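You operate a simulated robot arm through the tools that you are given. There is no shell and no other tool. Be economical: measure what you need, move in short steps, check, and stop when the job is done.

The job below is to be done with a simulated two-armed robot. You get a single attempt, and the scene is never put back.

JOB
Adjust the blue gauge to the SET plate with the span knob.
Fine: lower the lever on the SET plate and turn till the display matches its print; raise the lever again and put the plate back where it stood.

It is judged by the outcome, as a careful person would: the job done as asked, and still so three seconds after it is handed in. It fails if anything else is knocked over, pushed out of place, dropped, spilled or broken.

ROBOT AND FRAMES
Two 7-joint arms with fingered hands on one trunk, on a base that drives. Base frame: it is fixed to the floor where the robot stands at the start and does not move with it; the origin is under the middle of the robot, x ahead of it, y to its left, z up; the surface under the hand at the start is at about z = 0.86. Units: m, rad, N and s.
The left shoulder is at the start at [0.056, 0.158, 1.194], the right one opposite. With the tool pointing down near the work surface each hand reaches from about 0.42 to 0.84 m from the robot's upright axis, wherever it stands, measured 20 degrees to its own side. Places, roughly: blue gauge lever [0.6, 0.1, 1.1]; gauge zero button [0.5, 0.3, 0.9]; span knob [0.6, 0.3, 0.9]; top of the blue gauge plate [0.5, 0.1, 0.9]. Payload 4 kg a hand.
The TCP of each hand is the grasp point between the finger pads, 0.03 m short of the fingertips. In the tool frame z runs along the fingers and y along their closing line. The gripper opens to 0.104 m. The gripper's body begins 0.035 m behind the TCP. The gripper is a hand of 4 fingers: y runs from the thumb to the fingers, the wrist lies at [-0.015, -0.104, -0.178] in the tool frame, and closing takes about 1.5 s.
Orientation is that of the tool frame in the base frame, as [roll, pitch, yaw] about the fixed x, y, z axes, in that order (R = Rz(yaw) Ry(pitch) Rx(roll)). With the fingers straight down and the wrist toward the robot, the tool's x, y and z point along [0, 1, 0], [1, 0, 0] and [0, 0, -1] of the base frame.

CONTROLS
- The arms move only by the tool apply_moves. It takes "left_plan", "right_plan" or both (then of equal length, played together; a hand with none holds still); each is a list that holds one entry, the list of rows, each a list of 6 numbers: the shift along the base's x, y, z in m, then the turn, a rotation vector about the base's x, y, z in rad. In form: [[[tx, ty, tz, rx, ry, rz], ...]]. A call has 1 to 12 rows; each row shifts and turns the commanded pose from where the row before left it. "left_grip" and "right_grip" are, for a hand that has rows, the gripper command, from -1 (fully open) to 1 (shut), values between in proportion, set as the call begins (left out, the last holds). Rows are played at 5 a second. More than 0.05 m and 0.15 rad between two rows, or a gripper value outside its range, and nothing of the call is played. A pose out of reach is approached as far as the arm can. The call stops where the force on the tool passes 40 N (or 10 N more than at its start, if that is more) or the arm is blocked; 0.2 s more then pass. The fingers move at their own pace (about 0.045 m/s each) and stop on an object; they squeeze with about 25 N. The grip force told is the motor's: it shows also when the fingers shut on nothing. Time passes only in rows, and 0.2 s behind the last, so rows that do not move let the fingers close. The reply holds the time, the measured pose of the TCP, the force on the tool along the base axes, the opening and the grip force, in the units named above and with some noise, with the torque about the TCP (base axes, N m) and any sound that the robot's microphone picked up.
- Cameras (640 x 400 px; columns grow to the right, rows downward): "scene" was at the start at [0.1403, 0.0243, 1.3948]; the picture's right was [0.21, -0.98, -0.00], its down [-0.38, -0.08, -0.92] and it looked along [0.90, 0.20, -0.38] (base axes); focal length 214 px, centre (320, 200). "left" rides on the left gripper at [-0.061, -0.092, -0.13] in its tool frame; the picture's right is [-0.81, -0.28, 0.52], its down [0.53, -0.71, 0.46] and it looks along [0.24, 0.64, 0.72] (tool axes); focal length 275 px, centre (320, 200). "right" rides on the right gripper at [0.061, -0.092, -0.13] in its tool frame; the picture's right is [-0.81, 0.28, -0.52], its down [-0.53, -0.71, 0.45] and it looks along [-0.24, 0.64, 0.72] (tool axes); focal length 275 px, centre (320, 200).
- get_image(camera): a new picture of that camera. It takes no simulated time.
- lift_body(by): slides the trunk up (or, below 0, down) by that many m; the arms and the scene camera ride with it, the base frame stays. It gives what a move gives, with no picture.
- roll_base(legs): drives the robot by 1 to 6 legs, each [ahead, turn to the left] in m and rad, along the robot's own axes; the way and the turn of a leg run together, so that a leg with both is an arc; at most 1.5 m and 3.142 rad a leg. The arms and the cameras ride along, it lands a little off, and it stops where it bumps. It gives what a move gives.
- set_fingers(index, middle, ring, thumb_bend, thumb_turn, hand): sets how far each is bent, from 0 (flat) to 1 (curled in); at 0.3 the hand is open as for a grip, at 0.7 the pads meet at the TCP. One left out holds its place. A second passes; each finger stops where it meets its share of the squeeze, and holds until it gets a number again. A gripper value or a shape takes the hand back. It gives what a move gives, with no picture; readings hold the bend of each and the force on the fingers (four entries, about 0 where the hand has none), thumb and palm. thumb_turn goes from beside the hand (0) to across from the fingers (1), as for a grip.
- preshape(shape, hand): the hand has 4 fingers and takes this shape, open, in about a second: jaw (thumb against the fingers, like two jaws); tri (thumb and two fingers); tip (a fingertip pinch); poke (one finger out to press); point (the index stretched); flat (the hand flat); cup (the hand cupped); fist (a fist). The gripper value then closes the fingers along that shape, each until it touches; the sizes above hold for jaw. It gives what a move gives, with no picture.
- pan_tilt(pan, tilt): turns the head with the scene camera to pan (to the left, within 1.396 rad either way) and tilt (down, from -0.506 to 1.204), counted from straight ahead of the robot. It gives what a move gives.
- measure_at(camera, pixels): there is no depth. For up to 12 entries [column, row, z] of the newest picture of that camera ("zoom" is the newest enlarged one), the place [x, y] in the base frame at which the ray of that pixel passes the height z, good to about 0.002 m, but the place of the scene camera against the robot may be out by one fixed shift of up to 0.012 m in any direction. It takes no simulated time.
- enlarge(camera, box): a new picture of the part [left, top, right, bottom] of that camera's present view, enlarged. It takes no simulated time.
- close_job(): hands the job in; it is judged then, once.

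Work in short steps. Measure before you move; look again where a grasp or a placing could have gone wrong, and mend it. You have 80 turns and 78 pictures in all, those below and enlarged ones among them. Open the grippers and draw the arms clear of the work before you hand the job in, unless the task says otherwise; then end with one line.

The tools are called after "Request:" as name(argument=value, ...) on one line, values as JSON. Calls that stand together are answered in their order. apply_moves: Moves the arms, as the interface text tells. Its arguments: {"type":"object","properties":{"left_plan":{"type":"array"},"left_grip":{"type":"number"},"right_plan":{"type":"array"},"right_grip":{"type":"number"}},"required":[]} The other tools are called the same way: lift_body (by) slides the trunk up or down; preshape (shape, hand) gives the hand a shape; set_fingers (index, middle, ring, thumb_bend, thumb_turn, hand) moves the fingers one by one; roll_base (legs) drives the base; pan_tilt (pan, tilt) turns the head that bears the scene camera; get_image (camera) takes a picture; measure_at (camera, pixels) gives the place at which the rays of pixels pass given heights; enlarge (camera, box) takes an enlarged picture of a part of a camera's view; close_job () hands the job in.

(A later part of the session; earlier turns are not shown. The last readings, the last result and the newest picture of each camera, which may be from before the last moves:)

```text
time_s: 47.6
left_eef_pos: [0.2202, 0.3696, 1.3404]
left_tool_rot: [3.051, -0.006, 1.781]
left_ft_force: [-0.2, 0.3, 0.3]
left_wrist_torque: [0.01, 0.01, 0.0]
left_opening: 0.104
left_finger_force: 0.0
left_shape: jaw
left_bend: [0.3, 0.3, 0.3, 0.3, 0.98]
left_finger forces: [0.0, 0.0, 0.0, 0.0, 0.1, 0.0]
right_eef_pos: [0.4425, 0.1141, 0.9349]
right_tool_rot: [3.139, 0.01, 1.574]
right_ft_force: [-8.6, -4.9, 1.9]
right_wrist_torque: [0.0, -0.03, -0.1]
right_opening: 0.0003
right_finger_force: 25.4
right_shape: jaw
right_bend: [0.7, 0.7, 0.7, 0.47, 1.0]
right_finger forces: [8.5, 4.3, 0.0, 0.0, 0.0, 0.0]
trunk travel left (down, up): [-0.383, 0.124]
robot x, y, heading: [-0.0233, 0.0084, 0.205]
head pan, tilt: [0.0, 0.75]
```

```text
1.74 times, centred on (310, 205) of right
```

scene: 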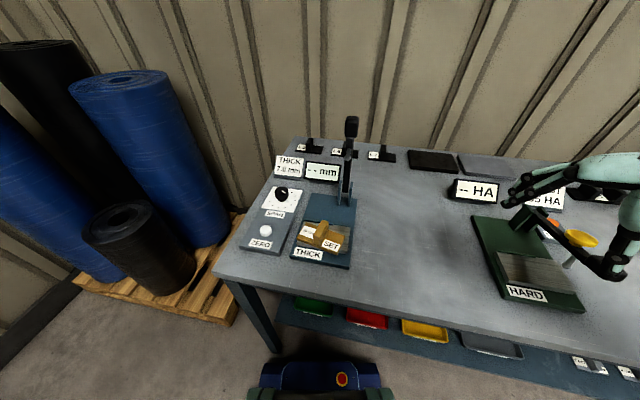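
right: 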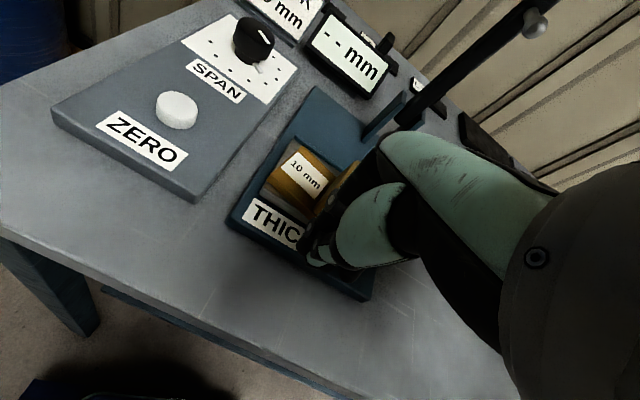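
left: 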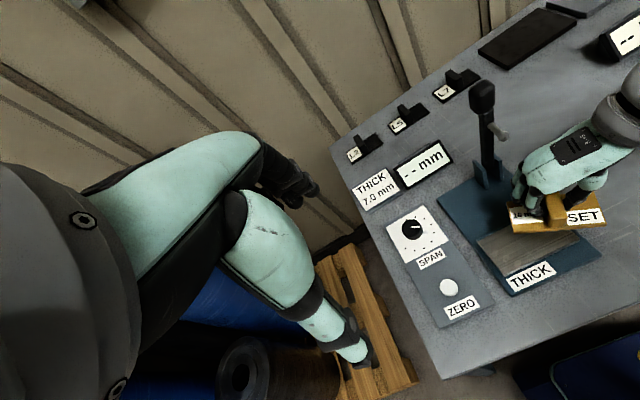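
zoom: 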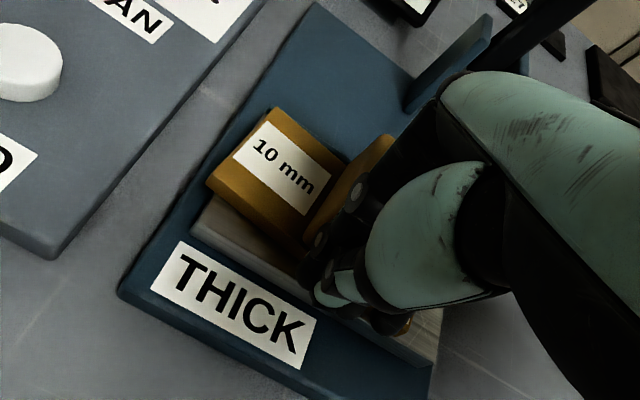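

Force rose to 8.6 N: it's on the lip and looks square. Measure.

Request:
measure_at(camera="zoom", pixels=[[208, 181, 0.896], [273, 107, 0.896], [303, 243, 0.896], [192, 228, 0.886], [300, 288, 0.886]])

Request:
apply_moves(right_plan=[[[-0.02, 0, 0, 0, 0, 0], [-0.02, 0, 0.01, 0, 0, 0], [0, 0, 0.03, 0, 0, 0], [0, 0, 0.04, 0, 0, 0], [0, 0, 0.04, 0, 0, 0], [0, -0.03, 0.03, 0, 0, 0], [0, -0.045, 0, 0, 0, 0], [0, -0.045, 0, 0, 0, 0], [0, 0, 0, 0, 0, 0]]])

Request:
get_image(camera="scene")

Request:
get_image(camera="right")

```text
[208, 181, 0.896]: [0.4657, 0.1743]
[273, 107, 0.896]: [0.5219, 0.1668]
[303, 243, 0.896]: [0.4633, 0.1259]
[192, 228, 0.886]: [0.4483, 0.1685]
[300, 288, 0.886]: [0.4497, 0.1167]
```

```text
time_s: 49.6
left_eef_pos: [0.2194, 0.3705, 1.3394]
left_tool_rot: [3.053, -0.004, 1.778]
left_ft_force: [0.1, 0.6, -0.1]
left_wrist_torque: [-0.04, -0.01, 0.03]
left_opening: 0.104
left_finger_force: 0.0
left_shape: jaw
left_bend: [0.3, 0.3, 0.3, 0.3, 0.98]
left_finger forces: [0.0, 0.0, 0.1, 0.0, 0.0, 0.0]
right_eef_pos: [0.4053, -0.0035, 1.0848]
right_tool_rot: [3.137, 0.013, 1.575]
right_ft_force: [0.1, 0.0, 0.0]
right_wrist_torque: [0.0, 0.0, 0.0]
right_opening: 0.0004
right_finger_force: 25.3
right_shape: jaw
right_bend: [0.7, 0.7, 0.7, 0.48, 1.0]
right_finger forces: [0.0, 0.0, 0.0, 0.0, 0.1, 0.1]
trunk travel left (down, up): [-0.383, 0.124]
robot x, y, heading: [-0.0216, 0.0119, 0.202]
head pan, tilt: [0.0, 0.75]
```

```text
26 pictures are left
```

scene: 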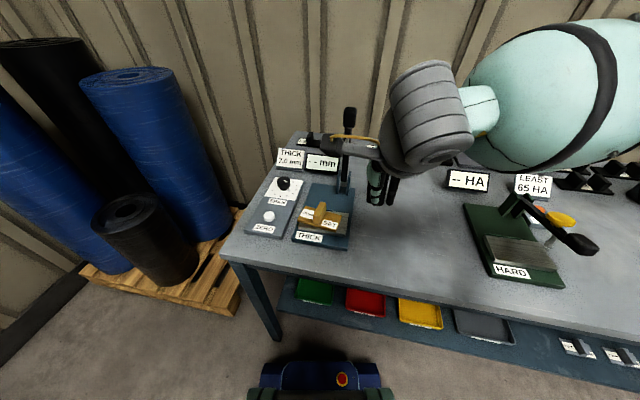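

```text
25 pictures are left
```

right: 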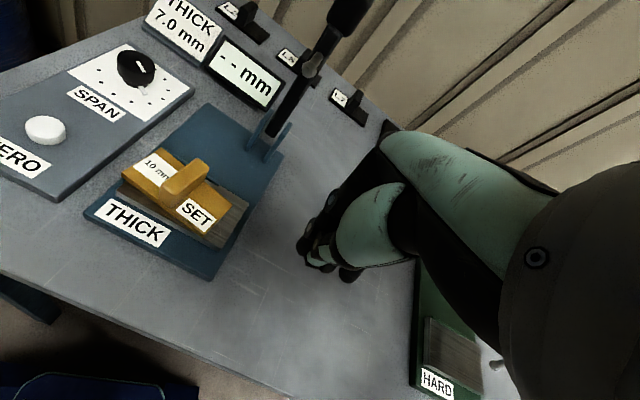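

Measure the plate's current corners in this view.

Request:
measure_at(camera="right", pixels=[[121, 177, 0.896], [155, 147, 0.896], [215, 237, 0.896], [232, 203, 0.896], [222, 250, 0.886], [249, 207, 0.886], [178, 190, 0.925], [205, 165, 0.925]])

Request:
enlarge(camera="right", box=[90, 100, 300, 290])

```text
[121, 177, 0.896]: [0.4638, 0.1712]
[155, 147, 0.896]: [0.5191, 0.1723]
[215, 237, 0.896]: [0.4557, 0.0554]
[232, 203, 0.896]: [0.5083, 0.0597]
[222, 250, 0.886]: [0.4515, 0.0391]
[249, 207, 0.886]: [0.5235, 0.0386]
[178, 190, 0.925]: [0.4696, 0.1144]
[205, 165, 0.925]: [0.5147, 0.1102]
```

```text
2.11 times, centred on (195, 195) of right
```

zoom: 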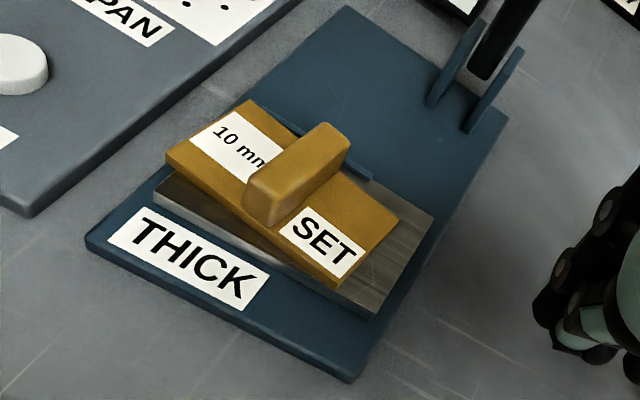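

Plate is now nearly square: centre (0.487, 0.114), SET end reaching y≈0.057 so the pin at y≈0.068 lands on it. For the lever I tilt the closed right hand so the fingers point left-down, to sweep the lever from behind; first the tilt, off to the right.

Request:
apply_moves(right_plan=[[[0.015, -0.02, 0.015, 0.13, 0, 0], [0.015, -0.02, 0.015, 0.13, 0, 0], [0.015, -0.02, 0.01, 0.13, 0, 0], [0.015, -0.01, 0.01, 0.13, 0, 0], [0.015, 0, 0.01, 0.13, 0, 0], [0.015, 0, 0.01, 0.13, 0, 0], [0.03, 0, 0, 0, 0, 0], [0.03, 0, 0, 0, 0, 0], [0.03, 0, 0, 0, 0, 0], [0, 0, 0, 0, 0, 0]]])

Request:
get_image(camera="scene")

```text
time_s: 51.8
left_eef_pos: [0.2196, 0.3696, 1.3407]
left_tool_rot: [3.049, -0.006, 1.779]
left_ft_force: [-0.8, 0.0, -0.1]
left_wrist_torque: [0.03, 0.0, 0.0]
left_opening: 0.104
left_finger_force: 0.1
left_shape: jaw
left_bend: [0.3, 0.3, 0.3, 0.3, 0.98]
left_finger forces: [0.0, 0.0, 0.1, 0.1, 0.1, 0.1]
right_eef_pos: [0.5821, -0.0738, 1.1568]
right_tool_rot: [3.137, -0.766, 1.575]
right_ft_force: [0.5, -0.5, -0.6]
right_wrist_torque: [0.01, 0.01, 0.0]
right_opening: 0.0001
right_finger_force: 25.4
right_shape: jaw
right_bend: [0.7, 0.7, 0.7, 0.48, 1.0]
right_finger forces: [0.0, 0.1, 0.0, 0.1, 0.0, 0.1]
trunk travel left (down, up): [-0.383, 0.124]
robot x, y, heading: [-0.0201, 0.0105, 0.206]
head pan, tilt: [0.0, 0.75]
```

```text
23 pictures are left
```

scene: 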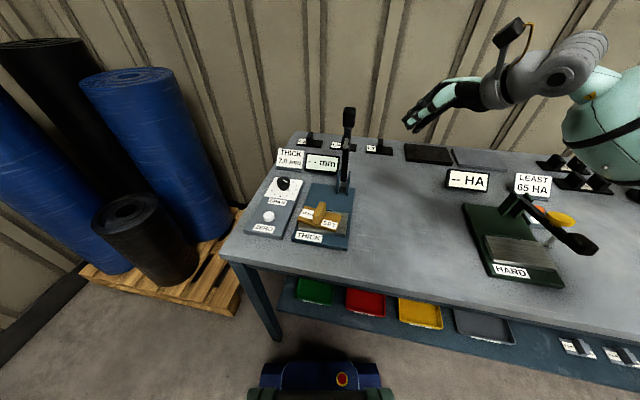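

The arm takes this pose well. Go behind the lever (x≈0.685) and then in to y≈0.055 at z≈1.10.

Request:
apply_moves(right_plan=[[[0.035, 0, -0.015, 0, 0, 0], [0.035, 0, -0.015, 0, 0, 0], [0.035, 0.01, -0.02, 0, 0, 0], [0, 0.04, 0, 0, 0, 0], [0, 0.04, 0, 0, 0, 0], [0, 0.035, 0, 0, 0, 0], [0, 0, 0, 0, 0, 0]]])

Request:
enlarge(camera="scene", box=[260, 60, 440, 240])

```text
time_s: 53.4
left_eef_pos: [0.2205, 0.3684, 1.3413]
left_tool_rot: [3.05, -0.007, 1.778]
left_ft_force: [-0.1, -0.6, 0.2]
left_wrist_torque: [0.02, -0.01, -0.02]
left_opening: 0.1041
left_finger_force: 0.0
left_shape: jaw
left_bend: [0.3, 0.3, 0.3, 0.3, 0.98]
left_finger forces: [0.0, 0.0, 0.0, 0.0, 0.0, 0.0]
right_eef_pos: [0.6887, 0.0514, 1.1063]
right_tool_rot: [3.132, -0.767, 1.578]
right_ft_force: [0.1, 0.6, 0.8]
right_wrist_torque: [0.02, 0.0, 0.01]
right_opening: 0.0002
right_finger_force: 25.4
right_shape: jaw
right_bend: [0.7, 0.7, 0.7, 0.48, 1.0]
right_finger forces: [0.0, 0.1, 0.0, 0.0, 0.1, 0.0]
trunk travel left (down, up): [-0.383, 0.124]
robot x, y, heading: [-0.0225, 0.0093, 0.209]
head pan, tilt: [0.0, 0.75]
```

```text
2.22 times, centred on (350, 150) of scene
```

zoom: 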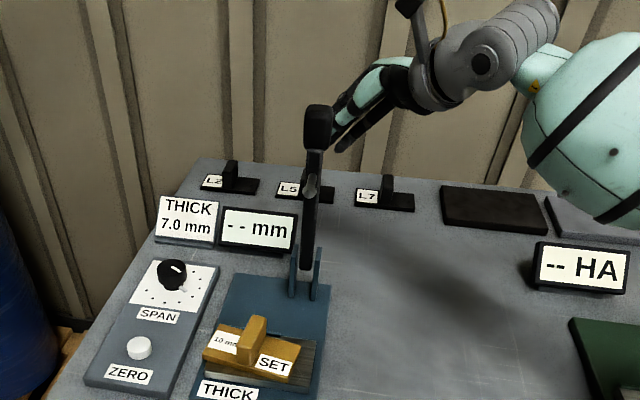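

Fingers are behind the lever; shift slightly left and begin the pull toward the robot.

Request:
apply_moves(right_plan=[[[-0.015, 0.012, 0, 0, 0, 0], [-0.025, 0, 0, 0, 0, 0], [-0.025, 0, 0, 0, 0, 0], [-0.02, 0, 0, 0, 0, 0], [-0.02, 0, 0, 0, 0, 0], [0, 0, 0, 0, 0, 0]]])

Request:
enlarge(camera="scene", box=[260, 60, 440, 260])

```text
time_s: 54.8
left_eef_pos: [0.2204, 0.3696, 1.3399]
left_tool_rot: [3.052, -0.007, 1.778]
left_ft_force: [-0.2, -0.1, -0.3]
left_wrist_torque: [0.02, 0.0, -0.02]
left_opening: 0.1041
left_finger_force: 0.0
left_shape: jaw
left_bend: [0.3, 0.3, 0.3, 0.3, 0.98]
left_finger forces: [0.0, 0.1, 0.0, 0.1, 0.1, 0.0]
right_eef_pos: [0.5815, 0.0625, 1.1039]
right_tool_rot: [3.137, -0.768, 1.571]
right_ft_force: [-0.7, 0.0, -0.8]
right_wrist_torque: [-0.04, 0.01, -0.03]
right_opening: 0.0
right_finger_force: 25.0
right_shape: jaw
right_bend: [0.7, 0.7, 0.7, 0.48, 1.0]
right_finger forces: [0.1, 0.1, 0.1, 0.1, 0.0, 0.0]
trunk travel left (down, up): [-0.383, 0.124]
robot x, y, heading: [-0.0213, 0.0083, 0.208]
head pan, tilt: [0.0, 0.75]
```

```text
2.00 times, centred on (350, 160) of scene
```

zoom: 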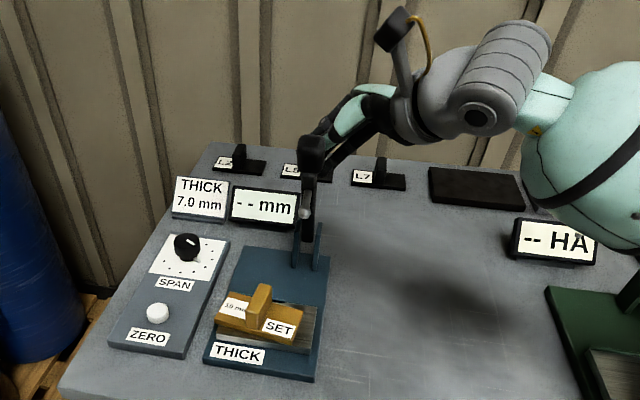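

The lever follows, tilted ~25-30° with little force. Continue along the arc.

Request:
apply_moves(right_plan=[[[-0.016, 0, -0.011, 0, 0, 0], [-0.016, 0, -0.011, 0, 0, 0], [-0.014, 0, -0.015, 0, 0, 0], [-0.014, 0, -0.015, 0, 0, 0], [0, 0, 0, 0, 0, 0]]])

Request:
enlarge(camera="scene", box=[260, 60, 440, 260])

```text
time_s: 56.0
left_eef_pos: [0.2198, 0.3709, 1.3402]
left_tool_rot: [3.052, -0.006, 1.781]
left_ft_force: [-0.1, 0.1, 0.5]
left_wrist_torque: [0.02, -0.03, 0.01]
left_opening: 0.1041
left_finger_force: 0.0
left_shape: jaw
left_bend: [0.3, 0.3, 0.3, 0.3, 0.98]
left_finger forces: [0.0, 0.0, 0.1, 0.0, 0.0, 0.0]
right_eef_pos: [0.5221, 0.0621, 1.0506]
right_tool_rot: [3.138, -0.77, 1.575]
right_ft_force: [-0.5, 0.0, 0.4]
right_wrist_torque: [0.01, -0.04, 0.02]
right_opening: 0.0
right_finger_force: 24.7
right_shape: jaw
right_bend: [0.7, 0.7, 0.7, 0.48, 1.0]
right_finger forces: [0.0, 0.1, 0.2, 0.1, 0.0, 0.0]
trunk travel left (down, up): [-0.383, 0.124]
robot x, y, heading: [-0.022, 0.0064, 0.203]
head pan, tilt: [0.0, 0.75]
```

```text
2.00 times, centred on (350, 160) of scene
```

zoom: 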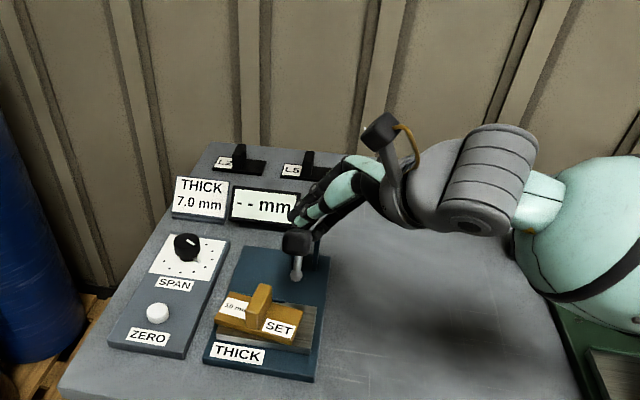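

Lever now at ~55-60° with the pin pointing down to the SET half. Continue down.

Request:
apply_moves(right_plan=[[[-0.01, 0, -0.017, 0, 0, 0], [-0.008, 0, -0.017, 0, 0, 0], [-0.005, 0, -0.013, 0, 0, 0], [-0.002, 0, -0.012, 0, 0, 0], [0, 0, 0, 0, 0, 0]]])

Request:
enlarge(camera="scene", box=[260, 100, 420, 270])

```text
time_s: 57.2
left_eef_pos: [0.2213, 0.3696, 1.3404]
left_tool_rot: [3.054, -0.007, 1.78]
left_ft_force: [0.4, 0.6, 0.6]
left_wrist_torque: [-0.02, 0.05, 0.02]
left_opening: 0.1041
left_finger_force: 0.0
left_shape: jaw
left_bend: [0.3, 0.3, 0.3, 0.3, 0.98]
left_finger forces: [0.0, 0.1, 0.1, 0.0, 0.0, 0.0]
right_eef_pos: [0.4982, 0.0629, 0.9933]
right_tool_rot: [3.137, -0.768, 1.574]
right_ft_force: [-0.8, -0.5, -0.2]
right_wrist_torque: [0.0, 0.01, -0.01]
right_opening: 0.0
right_finger_force: 25.0
right_shape: jaw
right_bend: [0.7, 0.7, 0.7, 0.48, 1.0]
right_finger forces: [0.1, 0.0, 0.0, 0.0, 0.0, 0.0]
trunk travel left (down, up): [-0.383, 0.124]
robot x, y, heading: [-0.0228, 0.0098, 0.209]
head pan, tilt: [0.0, 0.75]
```

```text
2.35 times, centred on (340, 185) of scene
```

zoom: 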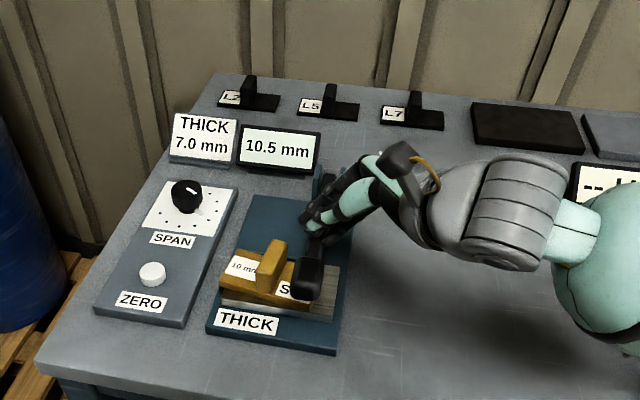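

Display reads 10.5 mm with the lever down. I draw the right hand up and away to see whether the lever stays.

Request:
apply_moves(right_plan=[[[0, 0, 0.02, 0, 0, 0], [0, -0.01, 0.03, 0, 0, 0], [0, -0.03, 0.03, 0, 0, 0], [0, -0.04, 0.02, 0, 0, 0], [0, -0.045, 0.01, 0, 0, 0], [0, -0.045, 0, 0, 0, 0], [0, 0, 0, 0, 0, 0]]])

Request:
get_image(camera="left")

Request:
enlarge(camera="scene", box=[250, 120, 370, 270])

```text
time_s: 58.8
left_eef_pos: [0.2212, 0.3696, 1.3401]
left_tool_rot: [3.052, -0.004, 1.779]
left_ft_force: [-0.8, 0.4, 0.2]
left_wrist_torque: [0.0, 0.03, 0.01]
left_opening: 0.1041
left_finger_force: 0.0
left_shape: jaw
left_bend: [0.3, 0.3, 0.3, 0.3, 0.98]
left_finger forces: [0.1, 0.0, 0.0, 0.1, 0.0, 0.0]
right_eef_pos: [0.5017, -0.1065, 1.1037]
right_tool_rot: [3.135, -0.766, 1.576]
right_ft_force: [0.0, -0.3, -0.4]
right_wrist_torque: [-0.01, 0.0, -0.03]
right_opening: 0.0002
right_finger_force: 25.4
right_shape: jaw
right_bend: [0.7, 0.7, 0.7, 0.48, 1.0]
right_finger forces: [0.1, 0.1, 0.1, 0.1, 0.0, 0.0]
trunk travel left (down, up): [-0.383, 0.124]
robot x, y, heading: [-0.023, 0.0103, 0.21]
head pan, tilt: [0.0, 0.75]
```

```text
18 pictures are left
```

left: 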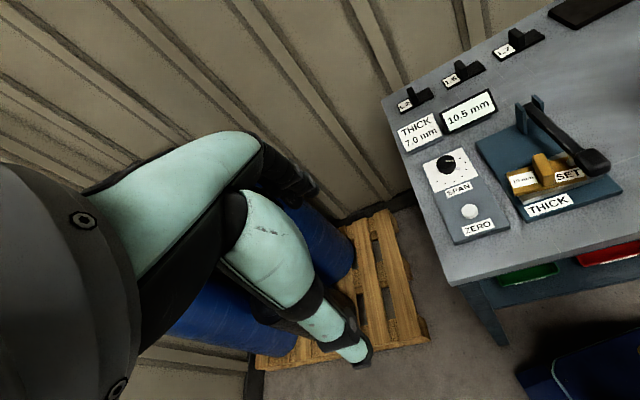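

```text
2.67 times, centred on (310, 195) of scene
```

zoom: 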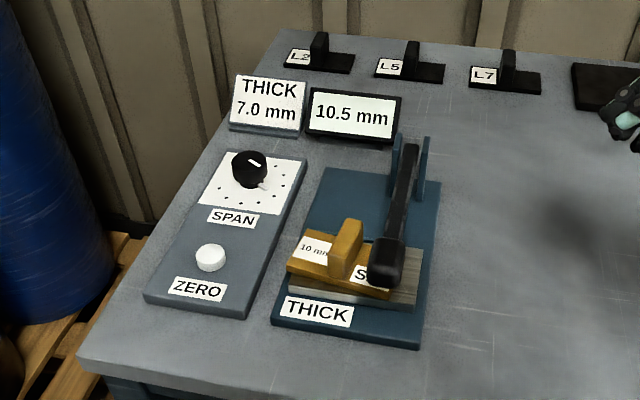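

Lever stays down. Now measure the knob and the sign behind it from the newest pictures.

Request:
measure_at(camera="left", pixels=[[446, 163, 0.905], [446, 163, 0.915], [448, 168, 0.885], [404, 152, 0.865], [440, 137, 0.865], [432, 112, 0.9], [440, 195, 0.88], [424, 158, 0.88], [469, 211, 0.89]])

Request:
measure_at(camera="zoom", pixels=[[230, 131, 0.865], [298, 138, 0.865], [250, 165, 0.905], [250, 165, 0.915], [251, 186, 0.884], [230, 160, 0.905], [268, 168, 0.905], [262, 186, 0.884]])

Request:
enlarge(camera="left", box=[380, 70, 520, 250])

```text
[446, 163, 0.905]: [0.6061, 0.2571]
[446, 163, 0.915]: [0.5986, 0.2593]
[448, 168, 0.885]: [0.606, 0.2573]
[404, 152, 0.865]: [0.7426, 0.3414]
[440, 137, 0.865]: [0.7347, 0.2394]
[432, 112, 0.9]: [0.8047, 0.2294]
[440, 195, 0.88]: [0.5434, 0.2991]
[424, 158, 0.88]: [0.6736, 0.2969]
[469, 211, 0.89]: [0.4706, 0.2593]
```

```text
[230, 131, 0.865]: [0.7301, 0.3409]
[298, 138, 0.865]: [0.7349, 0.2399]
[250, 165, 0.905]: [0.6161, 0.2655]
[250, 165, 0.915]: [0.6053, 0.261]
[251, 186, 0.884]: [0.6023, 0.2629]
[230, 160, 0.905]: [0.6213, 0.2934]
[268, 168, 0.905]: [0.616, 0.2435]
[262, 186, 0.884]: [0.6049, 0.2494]
```

```text
2.22 times, centred on (450, 160) of left
```

zoom: 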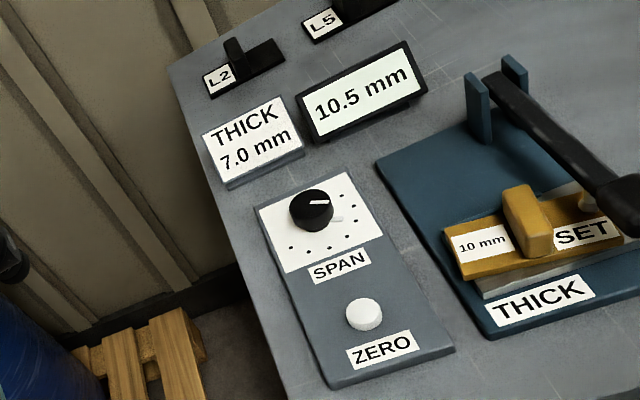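

Knob centre ≈ (0.606, 0.258), top z≈0.91, ~45 mm wide; sign is clear behind. Bring the open left hand above the knob and straighten it.

Request:
apply_moves(left_plan=[[[0.043, -0.0125, 0, -0.019, 0.089, 0], [0.043, -0.0125, 0, 0, 0, 0], [0.043, -0.0125, 0, 0, 0, 0], [0.043, -0.0125, 0, 0, 0, 0], [0.043, -0.0125, 0, 0, 0, 0], [0.043, -0.0125, -0.02, 0, 0, 0], [0.043, -0.0125, -0.02, 0, 0, 0], [0.043, -0.0125, -0.02, 0, 0, 0], [0.043, -0.0125, -0.02, 0, 0, 0], [0, 0, -0.045, 0, 0, 0], [0, 0, -0.045, 0, 0, 0], [0, 0, 0, 0, 0, 0]]], left_grip=-1)

```text
time_s: 61.4
left_eef_pos: [0.5388, 0.3041, 1.1972]
left_tool_rot: [3.141, -0.005, 1.779]
left_ft_force: [-0.2, -0.4, 0.8]
left_wrist_torque: [-0.01, 0.01, -0.02]
left_opening: 0.1038
left_finger_force: 0.1
left_shape: jaw
left_bend: [0.3, 0.3, 0.3, 0.3, 0.97]
left_finger forces: [0.0, 0.1, 0.1, 0.0, 0.0, 0.1]
left hand out of reach, approached as far as the arm can: row 8, 9
right_eef_pos: [0.5005, -0.1065, 1.1036]
right_tool_rot: [3.138, -0.769, 1.573]
right_ft_force: [-0.9, 0.8, 0.5]
right_wrist_torque: [0.0, 0.01, -0.02]
right_opening: 0.0002
right_finger_force: 25.0
right_shape: jaw
right_bend: [0.7, 0.7, 0.7, 0.48, 1.0]
right_finger forces: [0.1, 0.0, 0.1, 0.0, 0.1, 0.0]
trunk travel left (down, up): [-0.383, 0.124]
robot x, y, heading: [-0.0225, 0.0088, 0.207]
head pan, tilt: [0.0, 0.75]
```

Lower first (reach is better low), then move over the knob.

Request:
apply_moves(left_plan=[[[0, 0, -0.045, 0, 0, 0], [0, 0, -0.045, 0, 0, 0], [0, 0, -0.045, 0, 0, 0], [0, 0, -0.04, 0, 0, 0], [0.02, -0.014, 0, 0, 0, 0], [0.024, -0.016, 0, 0, 0, 0], [0.023, -0.016, 0, 0, 0, 0], [0, 0, 0, 0, 0, 0]]])

Request:
get_image(camera="left")

```text
time_s: 63.2
left_eef_pos: [0.5685, 0.2867, 1.0277]
left_tool_rot: [-3.139, -0.004, 1.778]
left_ft_force: [0.1, 0.1, -0.3]
left_wrist_torque: [-0.02, -0.04, -0.01]
left_opening: 0.1043
left_finger_force: 0.1
left_shape: jaw
left_bend: [0.3, 0.3, 0.3, 0.3, 0.97]
left_finger forces: [0.0, 0.0, 0.1, 0.1, 0.0, 0.1]
left hand out of reach, approached as far as the arm can: row 6, 7
right_eef_pos: [0.5011, -0.1067, 1.1039]
right_tool_rot: [3.137, -0.767, 1.575]
right_ft_force: [0.0, 1.3, 0.6]
right_wrist_torque: [-0.01, 0.01, 0.01]
right_opening: 0.0
right_finger_force: 25.5
right_shape: jaw
right_bend: [0.7, 0.7, 0.7, 0.48, 1.0]
right_finger forces: [0.1, 0.0, 0.0, 0.0, 0.0, 0.1]
trunk travel left (down, up): [-0.383, 0.124]
robot x, y, heading: [-0.0206, 0.0092, 0.204]
head pan, tilt: [0.0, 0.75]
```

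```text
15 pictures are left
```

left: 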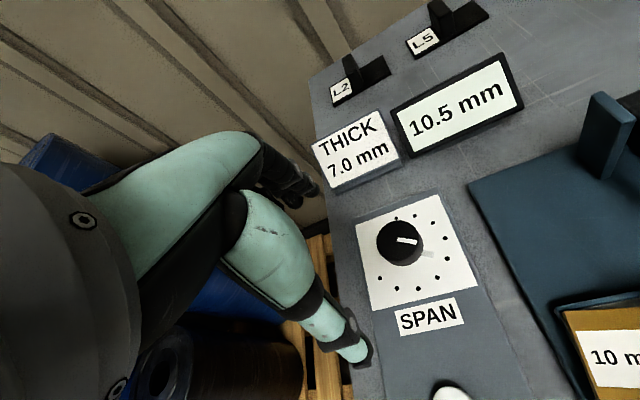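

Good view of knob and display. The hand is 4 cm short, so I nudge the base ahead 2 cm with a slight right turn (hand is well above everything).

Request:
roll_base(legs=[[0.025, -0.07]])

Request:
measure_at(camera="left", pixels=[[401, 240, 0.905], [404, 248, 0.885]])

```text
time_s: 64.0
left_eef_pos: [0.6096, 0.2474, 1.0293]
left_tool_rot: [3.14, -0.005, 1.705]
left_ft_force: [0.7, -0.2, -0.2]
left_wrist_torque: [0.02, -0.02, 0.01]
left_opening: 0.1041
left_finger_force: 0.0
left_shape: jaw
left_bend: [0.3, 0.3, 0.3, 0.3, 0.97]
left_finger forces: [0.0, 0.0, 0.0, 0.1, 0.0, 0.0]
right_eef_pos: [0.5135, -0.1403, 1.1044]
right_tool_rot: [3.135, -0.77, 1.505]
right_ft_force: [-0.7, 0.6, -0.5]
right_wrist_torque: [0.02, -0.02, 0.0]
right_opening: 0.0
right_finger_force: 25.2
right_shape: jaw
right_bend: [0.7, 0.7, 0.7, 0.48, 1.0]
right_finger forces: [0.0, 0.1, 0.0, 0.0, 0.0, 0.1]
trunk travel left (down, up): [-0.383, 0.124]
robot x, y, heading: [0.0033, 0.0114, 0.133]
head pan, tilt: [0.0, 0.75]
```

```text
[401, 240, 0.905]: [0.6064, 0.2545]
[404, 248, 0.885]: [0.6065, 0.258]
```

Knob at (0.6065, 0.256). Move over it and descend to z≈0.92.

Request:
apply_moves(left_plan=[[[-0.002, 0.005, -0.03, 0, 0, 0], [-0.001, 0.004, -0.03, 0, 0, 0], [0, 0, -0.03, 0, 0, 0], [0, 0, -0.018, 0, 0, 0], [0, 0, 0, 0, 0, 0]]])

```text
time_s: 65.2
left_eef_pos: [0.5817, 0.2692, 0.9381]
left_tool_rot: [3.13, -0.001, 1.704]
left_ft_force: [-1.1, -0.3, 0.0]
left_wrist_torque: [-0.03, 0.0, -0.04]
left_opening: 0.1042
left_finger_force: 0.1
left_shape: jaw
left_bend: [0.3, 0.3, 0.3, 0.3, 0.97]
left_finger forces: [0.0, 0.0, 0.0, 0.0, 0.0, 0.0]
left hand out of reach, approached as far as the arm can: row 3, 4
right_eef_pos: [0.5035, -0.1398, 1.1089]
right_tool_rot: [3.124, -0.769, 1.511]
right_ft_force: [0.1, 0.1, -0.5]
right_wrist_torque: [-0.02, 0.01, -0.02]
right_opening: 0.0001
right_finger_force: 24.9
right_shape: jaw
right_bend: [0.7, 0.7, 0.7, 0.48, 1.0]
right_finger forces: [0.0, 0.1, 0.0, 0.0, 0.1, 0.0]
trunk travel left (down, up): [-0.383, 0.124]
robot x, y, heading: [0.0034, 0.0133, 0.132]
head pan, tilt: [0.0, 0.75]
```

Reach falls short at this height. Raise 3 cm, drive ahead 5 cm, then re-aim.

Request:
apply_moves(left_plan=[[[0, 0, 0.03, 0, 0, 0], [0, 0, 0, 0, 0, 0]]])

Request:
roll_base(legs=[[0.05, 0]])

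```text
time_s: 65.8
left_eef_pos: [0.5837, 0.2686, 0.9679]
left_tool_rot: [3.13, -0.004, 1.705]
left_ft_force: [-0.2, 0.1, -0.7]
left_wrist_torque: [0.01, -0.01, -0.02]
left_opening: 0.1042
left_finger_force: 0.1
left_shape: jaw
left_bend: [0.3, 0.3, 0.3, 0.3, 0.97]
left_finger forces: [0.0, 0.0, 0.1, 0.0, 0.0, 0.0]
right_eef_pos: [0.5025, -0.1405, 1.1083]
right_tool_rot: [3.121, -0.768, 1.513]
right_ft_force: [0.1, 0.2, 0.3]
right_wrist_torque: [0.0, -0.03, 0.01]
right_opening: 0.0002
right_finger_force: 24.7
right_shape: jaw
right_bend: [0.7, 0.7, 0.7, 0.48, 1.0]
right_finger forces: [0.0, 0.1, 0.0, 0.0, 0.1, 0.1]
trunk travel left (down, up): [-0.383, 0.124]
robot x, y, heading: [0.0035, 0.0115, 0.134]
head pan, tilt: [0.0, 0.75]
```

```text
time_s: 66.8
left_eef_pos: [0.6284, 0.2736, 0.9733]
left_tool_rot: [3.123, -0.005, 1.705]
left_ft_force: [-0.9, -0.1, 0.2]
left_wrist_torque: [0.0, 0.03, 0.02]
left_opening: 0.104
left_finger_force: 0.0
left_shape: jaw
left_bend: [0.3, 0.3, 0.3, 0.3, 0.97]
left_finger forces: [0.0, 0.0, 0.1, 0.0, 0.0, 0.1]
right_eef_pos: [0.546, -0.1351, 1.1118]
right_tool_rot: [3.111, -0.769, 1.525]
right_ft_force: [-0.9, -1.3, -0.2]
right_wrist_torque: [-0.01, -0.01, -0.01]
right_opening: 0.0
right_finger_force: 24.8
right_shape: jaw
right_bend: [0.7, 0.7, 0.7, 0.48, 1.0]
right_finger forces: [0.1, 0.0, 0.0, 0.0, 0.0, 0.0]
trunk travel left (down, up): [-0.383, 0.124]
robot x, y, heading: [0.0547, 0.0178, 0.131]
head pan, tilt: [0.0, 0.75]
```

Now aim at the knob and descend in steps.

Request:
apply_moves(left_plan=[[[-0.011, -0.009, 0, 0, 0.015, 0], [-0.01, -0.009, -0.01, 0, 0, 0], [0, 0, -0.02, 0, 0, 0], [0, 0, -0.015, 0, 0, 0], [0, 0, 0, 0, 0, 0]]])

Request:
get_image(camera="left")

```text
time_s: 68.0
left_eef_pos: [0.6025, 0.2553, 0.9309]
left_tool_rot: [3.133, -0.005, 1.705]
left_ft_force: [-0.1, -0.3, 0.1]
left_wrist_torque: [0.05, 0.0, 0.01]
left_opening: 0.104
left_finger_force: 0.1
left_shape: jaw
left_bend: [0.3, 0.3, 0.3, 0.3, 0.97]
left_finger forces: [0.0, 0.0, 0.1, 0.0, 0.1, 0.0]
right_eef_pos: [0.5425, -0.1346, 1.112]
right_tool_rot: [3.109, -0.768, 1.524]
right_ft_force: [0.0, -0.1, -0.5]
right_wrist_torque: [-0.04, 0.02, 0.03]
right_opening: 0.0001
right_finger_force: 24.5
right_shape: jaw
right_bend: [0.7, 0.7, 0.7, 0.48, 1.0]
right_finger forces: [0.1, 0.1, 0.0, 0.0, 0.1, 0.0]
trunk travel left (down, up): [-0.383, 0.124]
robot x, y, heading: [0.0526, 0.0169, 0.133]
head pan, tilt: [0.0, 0.75]
```

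```text
14 pictures are left
```

left: 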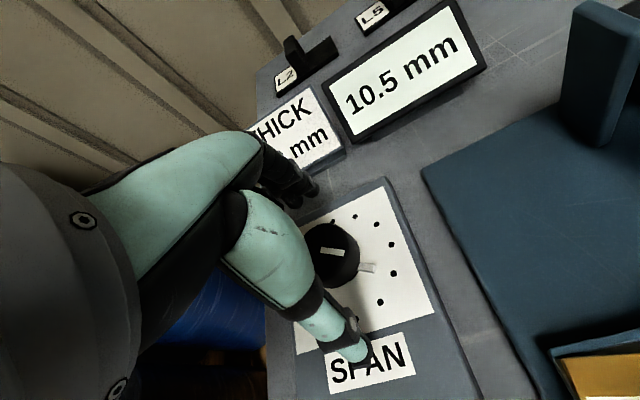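

The hand straddles the knob. Nudge +4 mm x, lower 12 mm, then close.

Request:
apply_moves(left_plan=[[[0.004, 0, -0.007, 0, 0, 0], [0, 0, -0.006, 0, 0, 0], [0, 0, 0, 0, 0, 0]]])

Request:
apply_moves(left_plan=[[[0, 0, 0, 0, 0, 0], [0, 0, 0, 0, 0, 0], [0, 0, 0, 0, 0, 0], [0, 0, 0, 0, 0, 0], [0, 0, 0, 0, 0, 0], [0, 0, 0, 0, 0, 0], [0, 0, 0, 0, 0, 0]]], left_grip=1)

Request:
get_image(camera="left")

```text
time_s: 68.8
left_eef_pos: [0.6026, 0.2627, 0.9214]
left_tool_rot: [3.134, -0.006, 1.704]
left_ft_force: [0.6, 0.2, -0.4]
left_wrist_torque: [0.02, 0.02, 0.0]
left_opening: 0.104
left_finger_force: 0.0
left_shape: jaw
left_bend: [0.3, 0.3, 0.3, 0.3, 0.97]
left_finger forces: [0.1, 0.0, 0.0, 0.1, 0.0, 0.1]
left hand out of reach, approached as far as the arm can: row 1, 2
right_eef_pos: [0.5424, -0.134, 1.1128]
right_tool_rot: [3.108, -0.769, 1.523]
right_ft_force: [0.8, 0.2, -0.9]
right_wrist_torque: [-0.03, 0.01, 0.03]
right_opening: 0.0
right_finger_force: 25.2
right_shape: jaw
right_bend: [0.7, 0.7, 0.7, 0.48, 1.0]
right_finger forces: [0.0, 0.0, 0.1, 0.1, 0.0, 0.1]
trunk travel left (down, up): [-0.383, 0.124]
robot x, y, heading: [0.0505, 0.0192, 0.132]
head pan, tilt: [0.0, 0.75]
```

```text
time_s: 70.4
left_eef_pos: [0.6021, 0.2623, 0.9224]
left_tool_rot: [3.134, -0.004, 1.704]
left_ft_force: [-3.2, 1.5, -1.0]
left_wrist_torque: [0.04, 0.03, 0.0]
left_opening: 0.0336
left_finger_force: 24.9
left_shape: jaw
left_bend: [0.74, 0.52, 0.53, 0.74, 1.0]
left_finger forces: [12.6, 6.3, 0.1, 0.1, 20.9, 0.0]
right_eef_pos: [0.5427, -0.1352, 1.1136]
right_tool_rot: [3.11, -0.769, 1.523]
right_ft_force: [0.0, -0.3, 0.0]
right_wrist_torque: [0.01, 0.0, 0.0]
right_opening: 0.0003
right_finger_force: 25.1
right_shape: jaw
right_bend: [0.7, 0.7, 0.7, 0.48, 1.0]
right_finger forces: [0.1, 0.0, 0.1, 0.0, 0.0, 0.0]
trunk travel left (down, up): [-0.383, 0.124]
robot x, y, heading: [0.0548, 0.0211, 0.129]
head pan, tilt: [0.0, 0.75]
```

```text
13 pictures are left
```

left: 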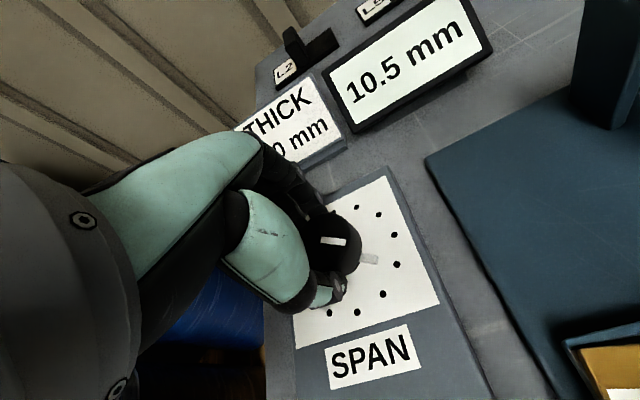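

Gripped (33.6 mm). Turn ccw 0.2 rad and watch the display.

Request:
apply_moves(left_plan=[[[0, 0, 0, 0, 0, 0.07], [0, 0, 0, 0, 0, 0.07], [0, 0, 0, 0, 0, 0.06], [0, 0, 0, 0, 0, 0]]])

Request:
get_image(camera="left")

```text
time_s: 71.4
left_eef_pos: [0.5951, 0.2702, 0.9293]
left_tool_rot: [3.137, -0.006, 1.903]
left_ft_force: [-0.2, -6.7, -13.3]
left_wrist_torque: [-0.11, 0.08, -0.09]
left_opening: 0.029
left_finger_force: 24.9
left_shape: jaw
left_bend: [0.74, 0.59, 0.53, 0.76, 1.0]
left_finger forces: [13.0, 0.4, 0.0, 0.0, 15.4, 0.0]
left hand out of reach, approached as far as the arm can: row 1, 2, 3
right_eef_pos: [0.543, -0.1355, 1.114]
right_tool_rot: [3.111, -0.768, 1.523]
right_ft_force: [-0.1, -0.6, 0.0]
right_wrist_torque: [0.02, 0.02, 0.02]
right_opening: 0.0
right_finger_force: 25.2
right_shape: jaw
right_bend: [0.7, 0.7, 0.7, 0.48, 1.0]
right_finger forces: [0.0, 0.1, 0.1, 0.0, 0.0, 0.0]
trunk travel left (down, up): [-0.383, 0.124]
robot x, y, heading: [0.0509, 0.0217, 0.133]
head pan, tilt: [0.0, 0.75]
```

```text
12 pictures are left
```

left: 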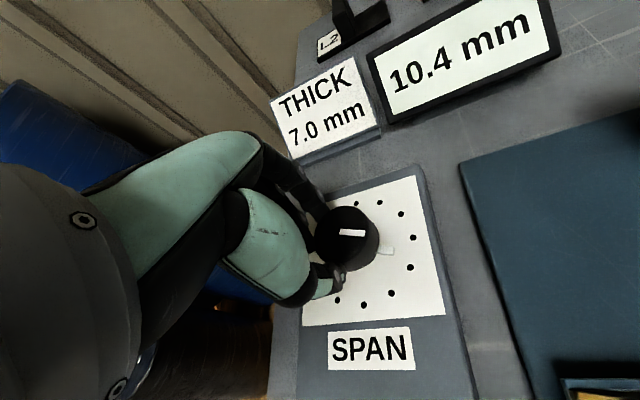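

Ccw lowers the reading (10.4 now), but the arm is at its limit and slipping. I check the room ahead of the chassis before driving closer.

Request:
measure_at(camera="scene", pixels=[[320, 362, 0.3], [320, 362, 0.5], [320, 362, 0.7], [300, 275, 0.86], [400, 293, 0.86], [330, 330, 0.3], [270, 350, 0.05], [330, 322, 0.3]])

Request:
apply_moves(left_plan=[[[0, 0, 0, 0, 0, 0], [0, 0, 0, 0, 0, 0], [0, 0, 0, 0, 0, 0], [0, 0, 0, 0, 0, 0], [0, 0, 0.03, 0, 0, 0], [0, 0, 0.02, 0, 0, -0.1], [0, 0, 0, 0, 0, -0.1], [0, 0, 0, 0, 0, 0]]], left_grip=-1)

```text
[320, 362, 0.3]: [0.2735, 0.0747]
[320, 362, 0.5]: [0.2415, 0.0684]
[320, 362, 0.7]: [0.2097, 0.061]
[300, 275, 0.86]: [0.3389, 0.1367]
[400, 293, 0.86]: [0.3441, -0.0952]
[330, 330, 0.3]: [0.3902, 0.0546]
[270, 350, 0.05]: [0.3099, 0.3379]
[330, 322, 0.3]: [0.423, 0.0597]
```

```text
time_s: 73.2
left_eef_pos: [0.5945, 0.2703, 0.9816]
left_tool_rot: [3.134, -0.007, 1.704]
left_ft_force: [0.5, 0.5, -0.1]
left_wrist_torque: [-0.01, -0.01, 0.0]
left_opening: 0.1037
left_finger_force: 0.0
left_shape: jaw
left_bend: [0.3, 0.3, 0.3, 0.3, 0.98]
left_finger forces: [0.0, 0.0, 0.0, 0.1, 0.0, 0.0]
right_eef_pos: [0.543, -0.136, 1.1127]
right_tool_rot: [3.111, -0.769, 1.522]
right_ft_force: [0.1, -0.4, 0.5]
right_wrist_torque: [0.01, 0.02, 0.03]
right_opening: 0.0
right_finger_force: 25.1
right_shape: jaw
right_bend: [0.7, 0.7, 0.7, 0.48, 1.0]
right_finger forces: [0.1, 0.0, 0.0, 0.0, 0.0, 0.0]
trunk travel left (down, up): [-0.383, 0.124]
robot x, y, heading: [0.051, 0.0169, 0.132]
head pan, tilt: [0.0, 0.75]
```

I'll instead rotate the hand cw ~0.6 rad first (elbow out, better reach and more ccw stroke), and centre over the knob.

Request:
apply_moves(left_plan=[[[0.003, -0.003, 0, 0, 0, -0.14], [0.003, -0.003, 0, 0, 0, -0.14], [0.003, -0.003, 0, 0, 0, -0.14], [0.003, -0.005, 0, 0, 0, -0.14], [0, 0, 0, 0, 0, 0]]])

```text
time_s: 74.4
left_eef_pos: [0.6081, 0.2581, 0.9816]
left_tool_rot: [3.133, -0.006, 1.143]
left_ft_force: [0.5, 0.8, 0.1]
left_wrist_torque: [0.0, -0.01, 0.01]
left_opening: 0.1036
left_finger_force: 0.1
left_shape: jaw
left_bend: [0.3, 0.3, 0.3, 0.3, 0.98]
left_finger forces: [0.0, 0.0, 0.1, 0.0, 0.0, 0.0]
right_eef_pos: [0.5417, -0.1351, 1.1138]
right_tool_rot: [3.108, -0.769, 1.524]
right_ft_force: [-0.5, -0.2, -0.5]
right_wrist_torque: [0.0, 0.05, -0.02]
right_opening: 0.0
right_finger_force: 25.3
right_shape: jaw
right_bend: [0.7, 0.7, 0.7, 0.48, 1.0]
right_finger forces: [0.0, 0.1, 0.0, 0.0, 0.1, 0.0]
trunk travel left (down, up): [-0.383, 0.124]
robot x, y, heading: [0.0578, 0.022, 0.133]
head pan, tilt: [0.0, 0.75]
```

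No reach trouble now. Descend to z≈0.919 on the knob.

Request:
apply_moves(left_plan=[[[-0.001, -0.001, -0.025, 0, 0, 0], [0, 0, -0.022, 0, 0, 0], [0, 0, -0.015, 0, 0, 0], [0, 0, 0, 0, 0, 0]]])

Request:
get_image(camera="left")

```text
time_s: 75.4
left_eef_pos: [0.607, 0.2584, 0.9191]
left_tool_rot: [3.131, -0.005, 1.147]
left_ft_force: [0.0, 0.8, 0.1]
left_wrist_torque: [0.01, 0.0, -0.01]
left_opening: 0.1037
left_finger_force: 0.0
left_shape: jaw
left_bend: [0.3, 0.3, 0.3, 0.3, 0.98]
left_finger forces: [0.0, 0.0, 0.1, 0.0, 0.1, 0.0]
right_eef_pos: [0.5432, -0.1345, 1.113]
right_tool_rot: [3.11, -0.769, 1.523]
right_ft_force: [0.2, 0.3, 0.5]
right_wrist_torque: [0.02, -0.02, -0.01]
right_opening: 0.0
right_finger_force: 25.3
right_shape: jaw
right_bend: [0.7, 0.7, 0.7, 0.48, 1.0]
right_finger forces: [0.0, 0.0, 0.0, 0.0, 0.1, 0.1]
trunk travel left (down, up): [-0.383, 0.124]
robot x, y, heading: [0.0539, 0.0207, 0.128]
head pan, tilt: [0.0, 0.75]
```

```text
11 pictures are left
```

left: 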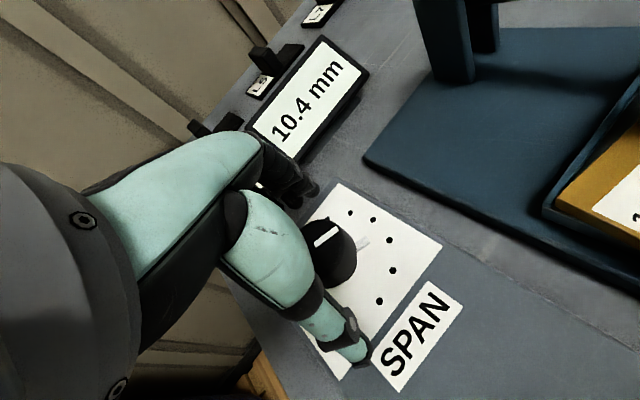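

Well centred; display 10.4. Close and turn ccw 0.3 rad.

Request:
apply_moves(left_plan=[[[0, 0, 0, 0, 0, 0], [0, 0, 0, 0, 0, 0], [0, 0, 0, 0, 0, 0], [0, 0, 0, 0, 0, 0], [0, 0, 0, 0, 0, 0], [0, 0, 0, 0, 0, 0], [0, 0, 0, 0, 0, 0.075], [0, 0, 0, 0, 0, 0.075], [0, 0, 0, 0, 0, 0.075], [0, 0, 0, 0, 0, 0.075], [0, 0, 0, 0, 0, 0]]], left_grip=1)

Request:
get_image(camera="left")

```text
time_s: 77.8
left_eef_pos: [0.6061, 0.2569, 0.9187]
left_tool_rot: [3.134, -0.005, 1.447]
left_ft_force: [-1.4, 5.6, 3.7]
left_wrist_torque: [0.09, 0.0, 0.03]
left_opening: 0.0341
left_finger_force: 25.2
left_shape: jaw
left_bend: [0.74, 0.53, 0.57, 0.73, 1.0]
left_finger forces: [12.7, 9.4, 0.0, 0.0, 24.4, 0.0]
right_eef_pos: [0.5428, -0.1332, 1.1128]
right_tool_rot: [3.107, -0.77, 1.525]
right_ft_force: [0.7, 0.0, -0.2]
right_wrist_torque: [-0.02, -0.02, -0.05]
right_opening: 0.0
right_finger_force: 25.2
right_shape: jaw
right_bend: [0.7, 0.7, 0.7, 0.48, 1.0]
right_finger forces: [0.1, 0.1, 0.0, 0.0, 0.0, 0.1]
trunk travel left (down, up): [-0.383, 0.124]
robot x, y, heading: [0.0501, 0.0181, 0.135]
head pan, tilt: [0.0, 0.75]
```

```text
10 pictures are left
```

left: 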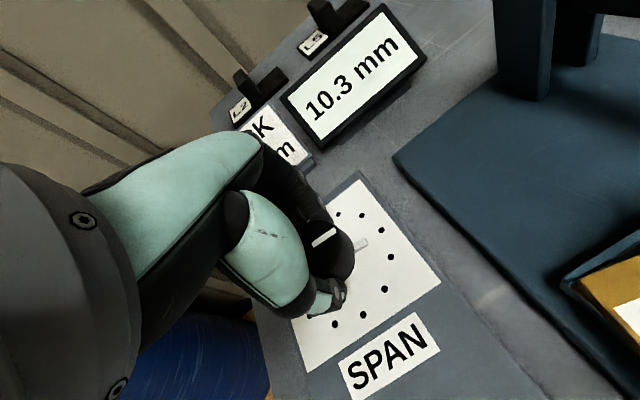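

10.3 now (about 0.1 per 0.27 rad). Turn another 0.22 rad, then release, rotate the hand back 0.5 and regrip.

Request:
apply_moves(left_plan=[[[0, 0, 0, 0, 0, 0.075], [0, 0, 0, 0, 0, 0.075], [0, 0, 0, 0, 0, 0.07], [0, 0, 0, 0, 0, 0]]])

Request:
apply_moves(left_plan=[[[0, 0, 0, 0, 0, 0], [0, 0, 0, 0, 0, 0], [0, 0, 0, 0, 0, 0], [0, 0, 0, 0, 0, 0], [0, 0, 0.015, 0, 0, 0], [0, 0, 0.015, 0, 0, -0.13], [0, 0, 0, 0, 0, -0.13], [0, 0, 0, 0, 0, -0.13], [0, 0, 0, 0, 0, -0.13], [0, 0, 0, 0, 0, 0]]], left_grip=-1)

Request:
get_image(camera="left")

```text
time_s: 78.8
left_eef_pos: [0.6033, 0.2588, 0.919]
left_tool_rot: [3.136, -0.003, 1.664]
left_ft_force: [5.8, -3.6, -9.4]
left_wrist_torque: [-0.05, -0.28, -0.02]
left_opening: 0.0334
left_finger_force: 24.9
left_shape: jaw
left_bend: [0.74, 0.53, 0.57, 0.74, 1.0]
left_finger forces: [16.7, 8.6, 0.0, 0.1, 19.3, 0.1]
left hand out of reach, approached as far as the arm can: row 3
right_eef_pos: [0.5441, -0.1349, 1.113]
right_tool_rot: [3.113, -0.768, 1.52]
right_ft_force: [0.0, 0.2, -0.1]
right_wrist_torque: [-0.01, -0.02, 0.01]
right_opening: 0.0
right_finger_force: 24.9
right_shape: jaw
right_bend: [0.7, 0.7, 0.7, 0.48, 1.0]
right_finger forces: [0.1, 0.1, 0.0, 0.0, 0.0, 0.0]
trunk travel left (down, up): [-0.383, 0.124]
robot x, y, heading: [0.0565, 0.0169, 0.132]
head pan, tilt: [0.0, 0.75]
```

```text
time_s: 81.0
left_eef_pos: [0.6054, 0.262, 0.9533]
left_tool_rot: [3.132, -0.006, 1.144]
left_ft_force: [0.2, -0.1, -0.3]
left_wrist_torque: [0.0, 0.02, 0.0]
left_opening: 0.1036
left_finger_force: 0.0
left_shape: jaw
left_bend: [0.3, 0.3, 0.3, 0.3, 0.98]
left_finger forces: [0.1, 0.0, 0.0, 0.1, 0.0, 0.1]
right_eef_pos: [0.5428, -0.1346, 1.1125]
right_tool_rot: [3.11, -0.769, 1.522]
right_ft_force: [0.1, -0.2, 0.5]
right_wrist_torque: [0.03, -0.02, 0.0]
right_opening: 0.0001
right_finger_force: 24.7
right_shape: jaw
right_bend: [0.7, 0.7, 0.7, 0.48, 1.0]
right_finger forces: [0.1, 0.0, 0.1, 0.0, 0.0, 0.0]
trunk travel left (down, up): [-0.383, 0.124]
robot x, y, heading: [0.0527, 0.02, 0.132]
head pan, tilt: [0.0, 0.75]
```

```text
9 pictures are left
```

left: 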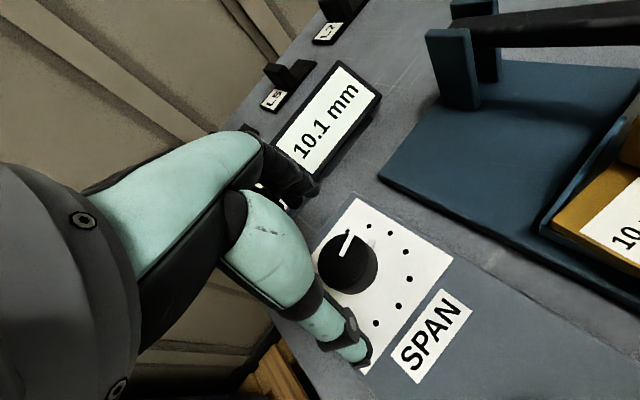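

10.1 now. Regrip and turn about 0.18 rad more.

Request:
apply_moves(left_plan=[[[0.001, -0.004, -0.017, 0, 0, 0], [0, 0, -0.017, 0, 0, 0], [0, 0, 0, 0, 0, 0]]])

Request:
apply_moves(left_plan=[[[0, 0, 0, 0, 0, 0], [0, 0, 0, 0, 0, 0], [0, 0, 0, 0, 0, 0], [0, 0, 0, 0, 0, 0], [0, 0, 0, 0, 0, 0], [0, 0, 0, 0, 0, 0], [0, 0, 0, 0, 0, 0.06], [0, 0, 0, 0, 0, 0.06], [0, 0, 0, 0, 0, 0.06], [0, 0, 0, 0, 0, 0]]], left_grip=1)

Request:
get_image(camera="left")

```text
time_s: 81.8
left_eef_pos: [0.6056, 0.2555, 0.9178]
left_tool_rot: [3.133, -0.009, 1.145]
left_ft_force: [-0.9, 0.0, 0.4]
left_wrist_torque: [0.01, 0.03, 0.01]
left_opening: 0.1036
left_finger_force: 0.0
left_shape: jaw
left_bend: [0.3, 0.3, 0.3, 0.3, 0.98]
left_finger forces: [0.1, 0.0, 0.0, 0.0, 0.0, 0.0]
right_eef_pos: [0.5431, -0.1342, 1.1138]
right_tool_rot: [3.111, -0.769, 1.522]
right_ft_force: [-0.2, 0.7, -1.3]
right_wrist_torque: [0.0, -0.01, -0.01]
right_opening: 0.0
right_finger_force: 24.7
right_shape: jaw
right_bend: [0.7, 0.7, 0.7, 0.48, 1.0]
right_finger forces: [0.0, 0.0, 0.0, 0.1, 0.0, 0.0]
trunk travel left (down, up): [-0.383, 0.124]
robot x, y, heading: [0.0543, 0.0182, 0.132]
head pan, tilt: [0.0, 0.75]
```

```text
time_s: 84.0
left_eef_pos: [0.6039, 0.2559, 0.9174]
left_tool_rot: [3.135, -0.006, 1.326]
left_ft_force: [3.0, 3.7, 2.9]
left_wrist_torque: [0.07, -0.13, 0.01]
left_opening: 0.0347
left_finger_force: 24.7
left_shape: jaw
left_bend: [0.74, 0.52, 0.57, 0.74, 1.0]
left_finger forces: [14.1, 9.2, 0.0, 0.0, 22.0, 0.0]
right_eef_pos: [0.543, -0.1337, 1.1133]
right_tool_rot: [3.11, -0.769, 1.523]
right_ft_force: [-0.5, 0.0, 0.3]
right_wrist_torque: [0.01, -0.03, 0.0]
right_opening: 0.0
right_finger_force: 25.2
right_shape: jaw
right_bend: [0.7, 0.7, 0.7, 0.48, 1.0]
right_finger forces: [0.0, 0.0, 0.0, 0.1, 0.0, 0.1]
trunk travel left (down, up): [-0.383, 0.124]
robot x, y, heading: [0.0538, 0.0207, 0.137]
head pan, tilt: [0.0, 0.75]
```

```text
8 pictures are left
```

left: 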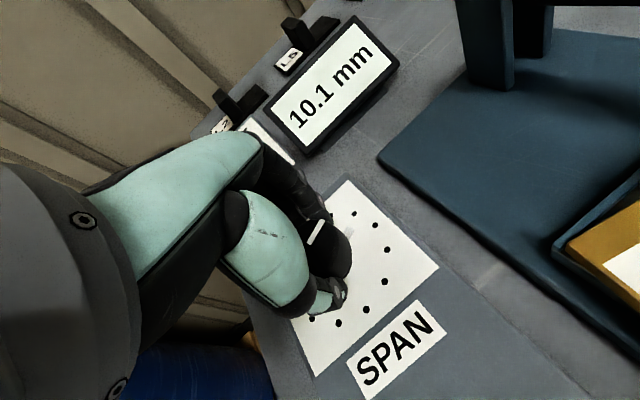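

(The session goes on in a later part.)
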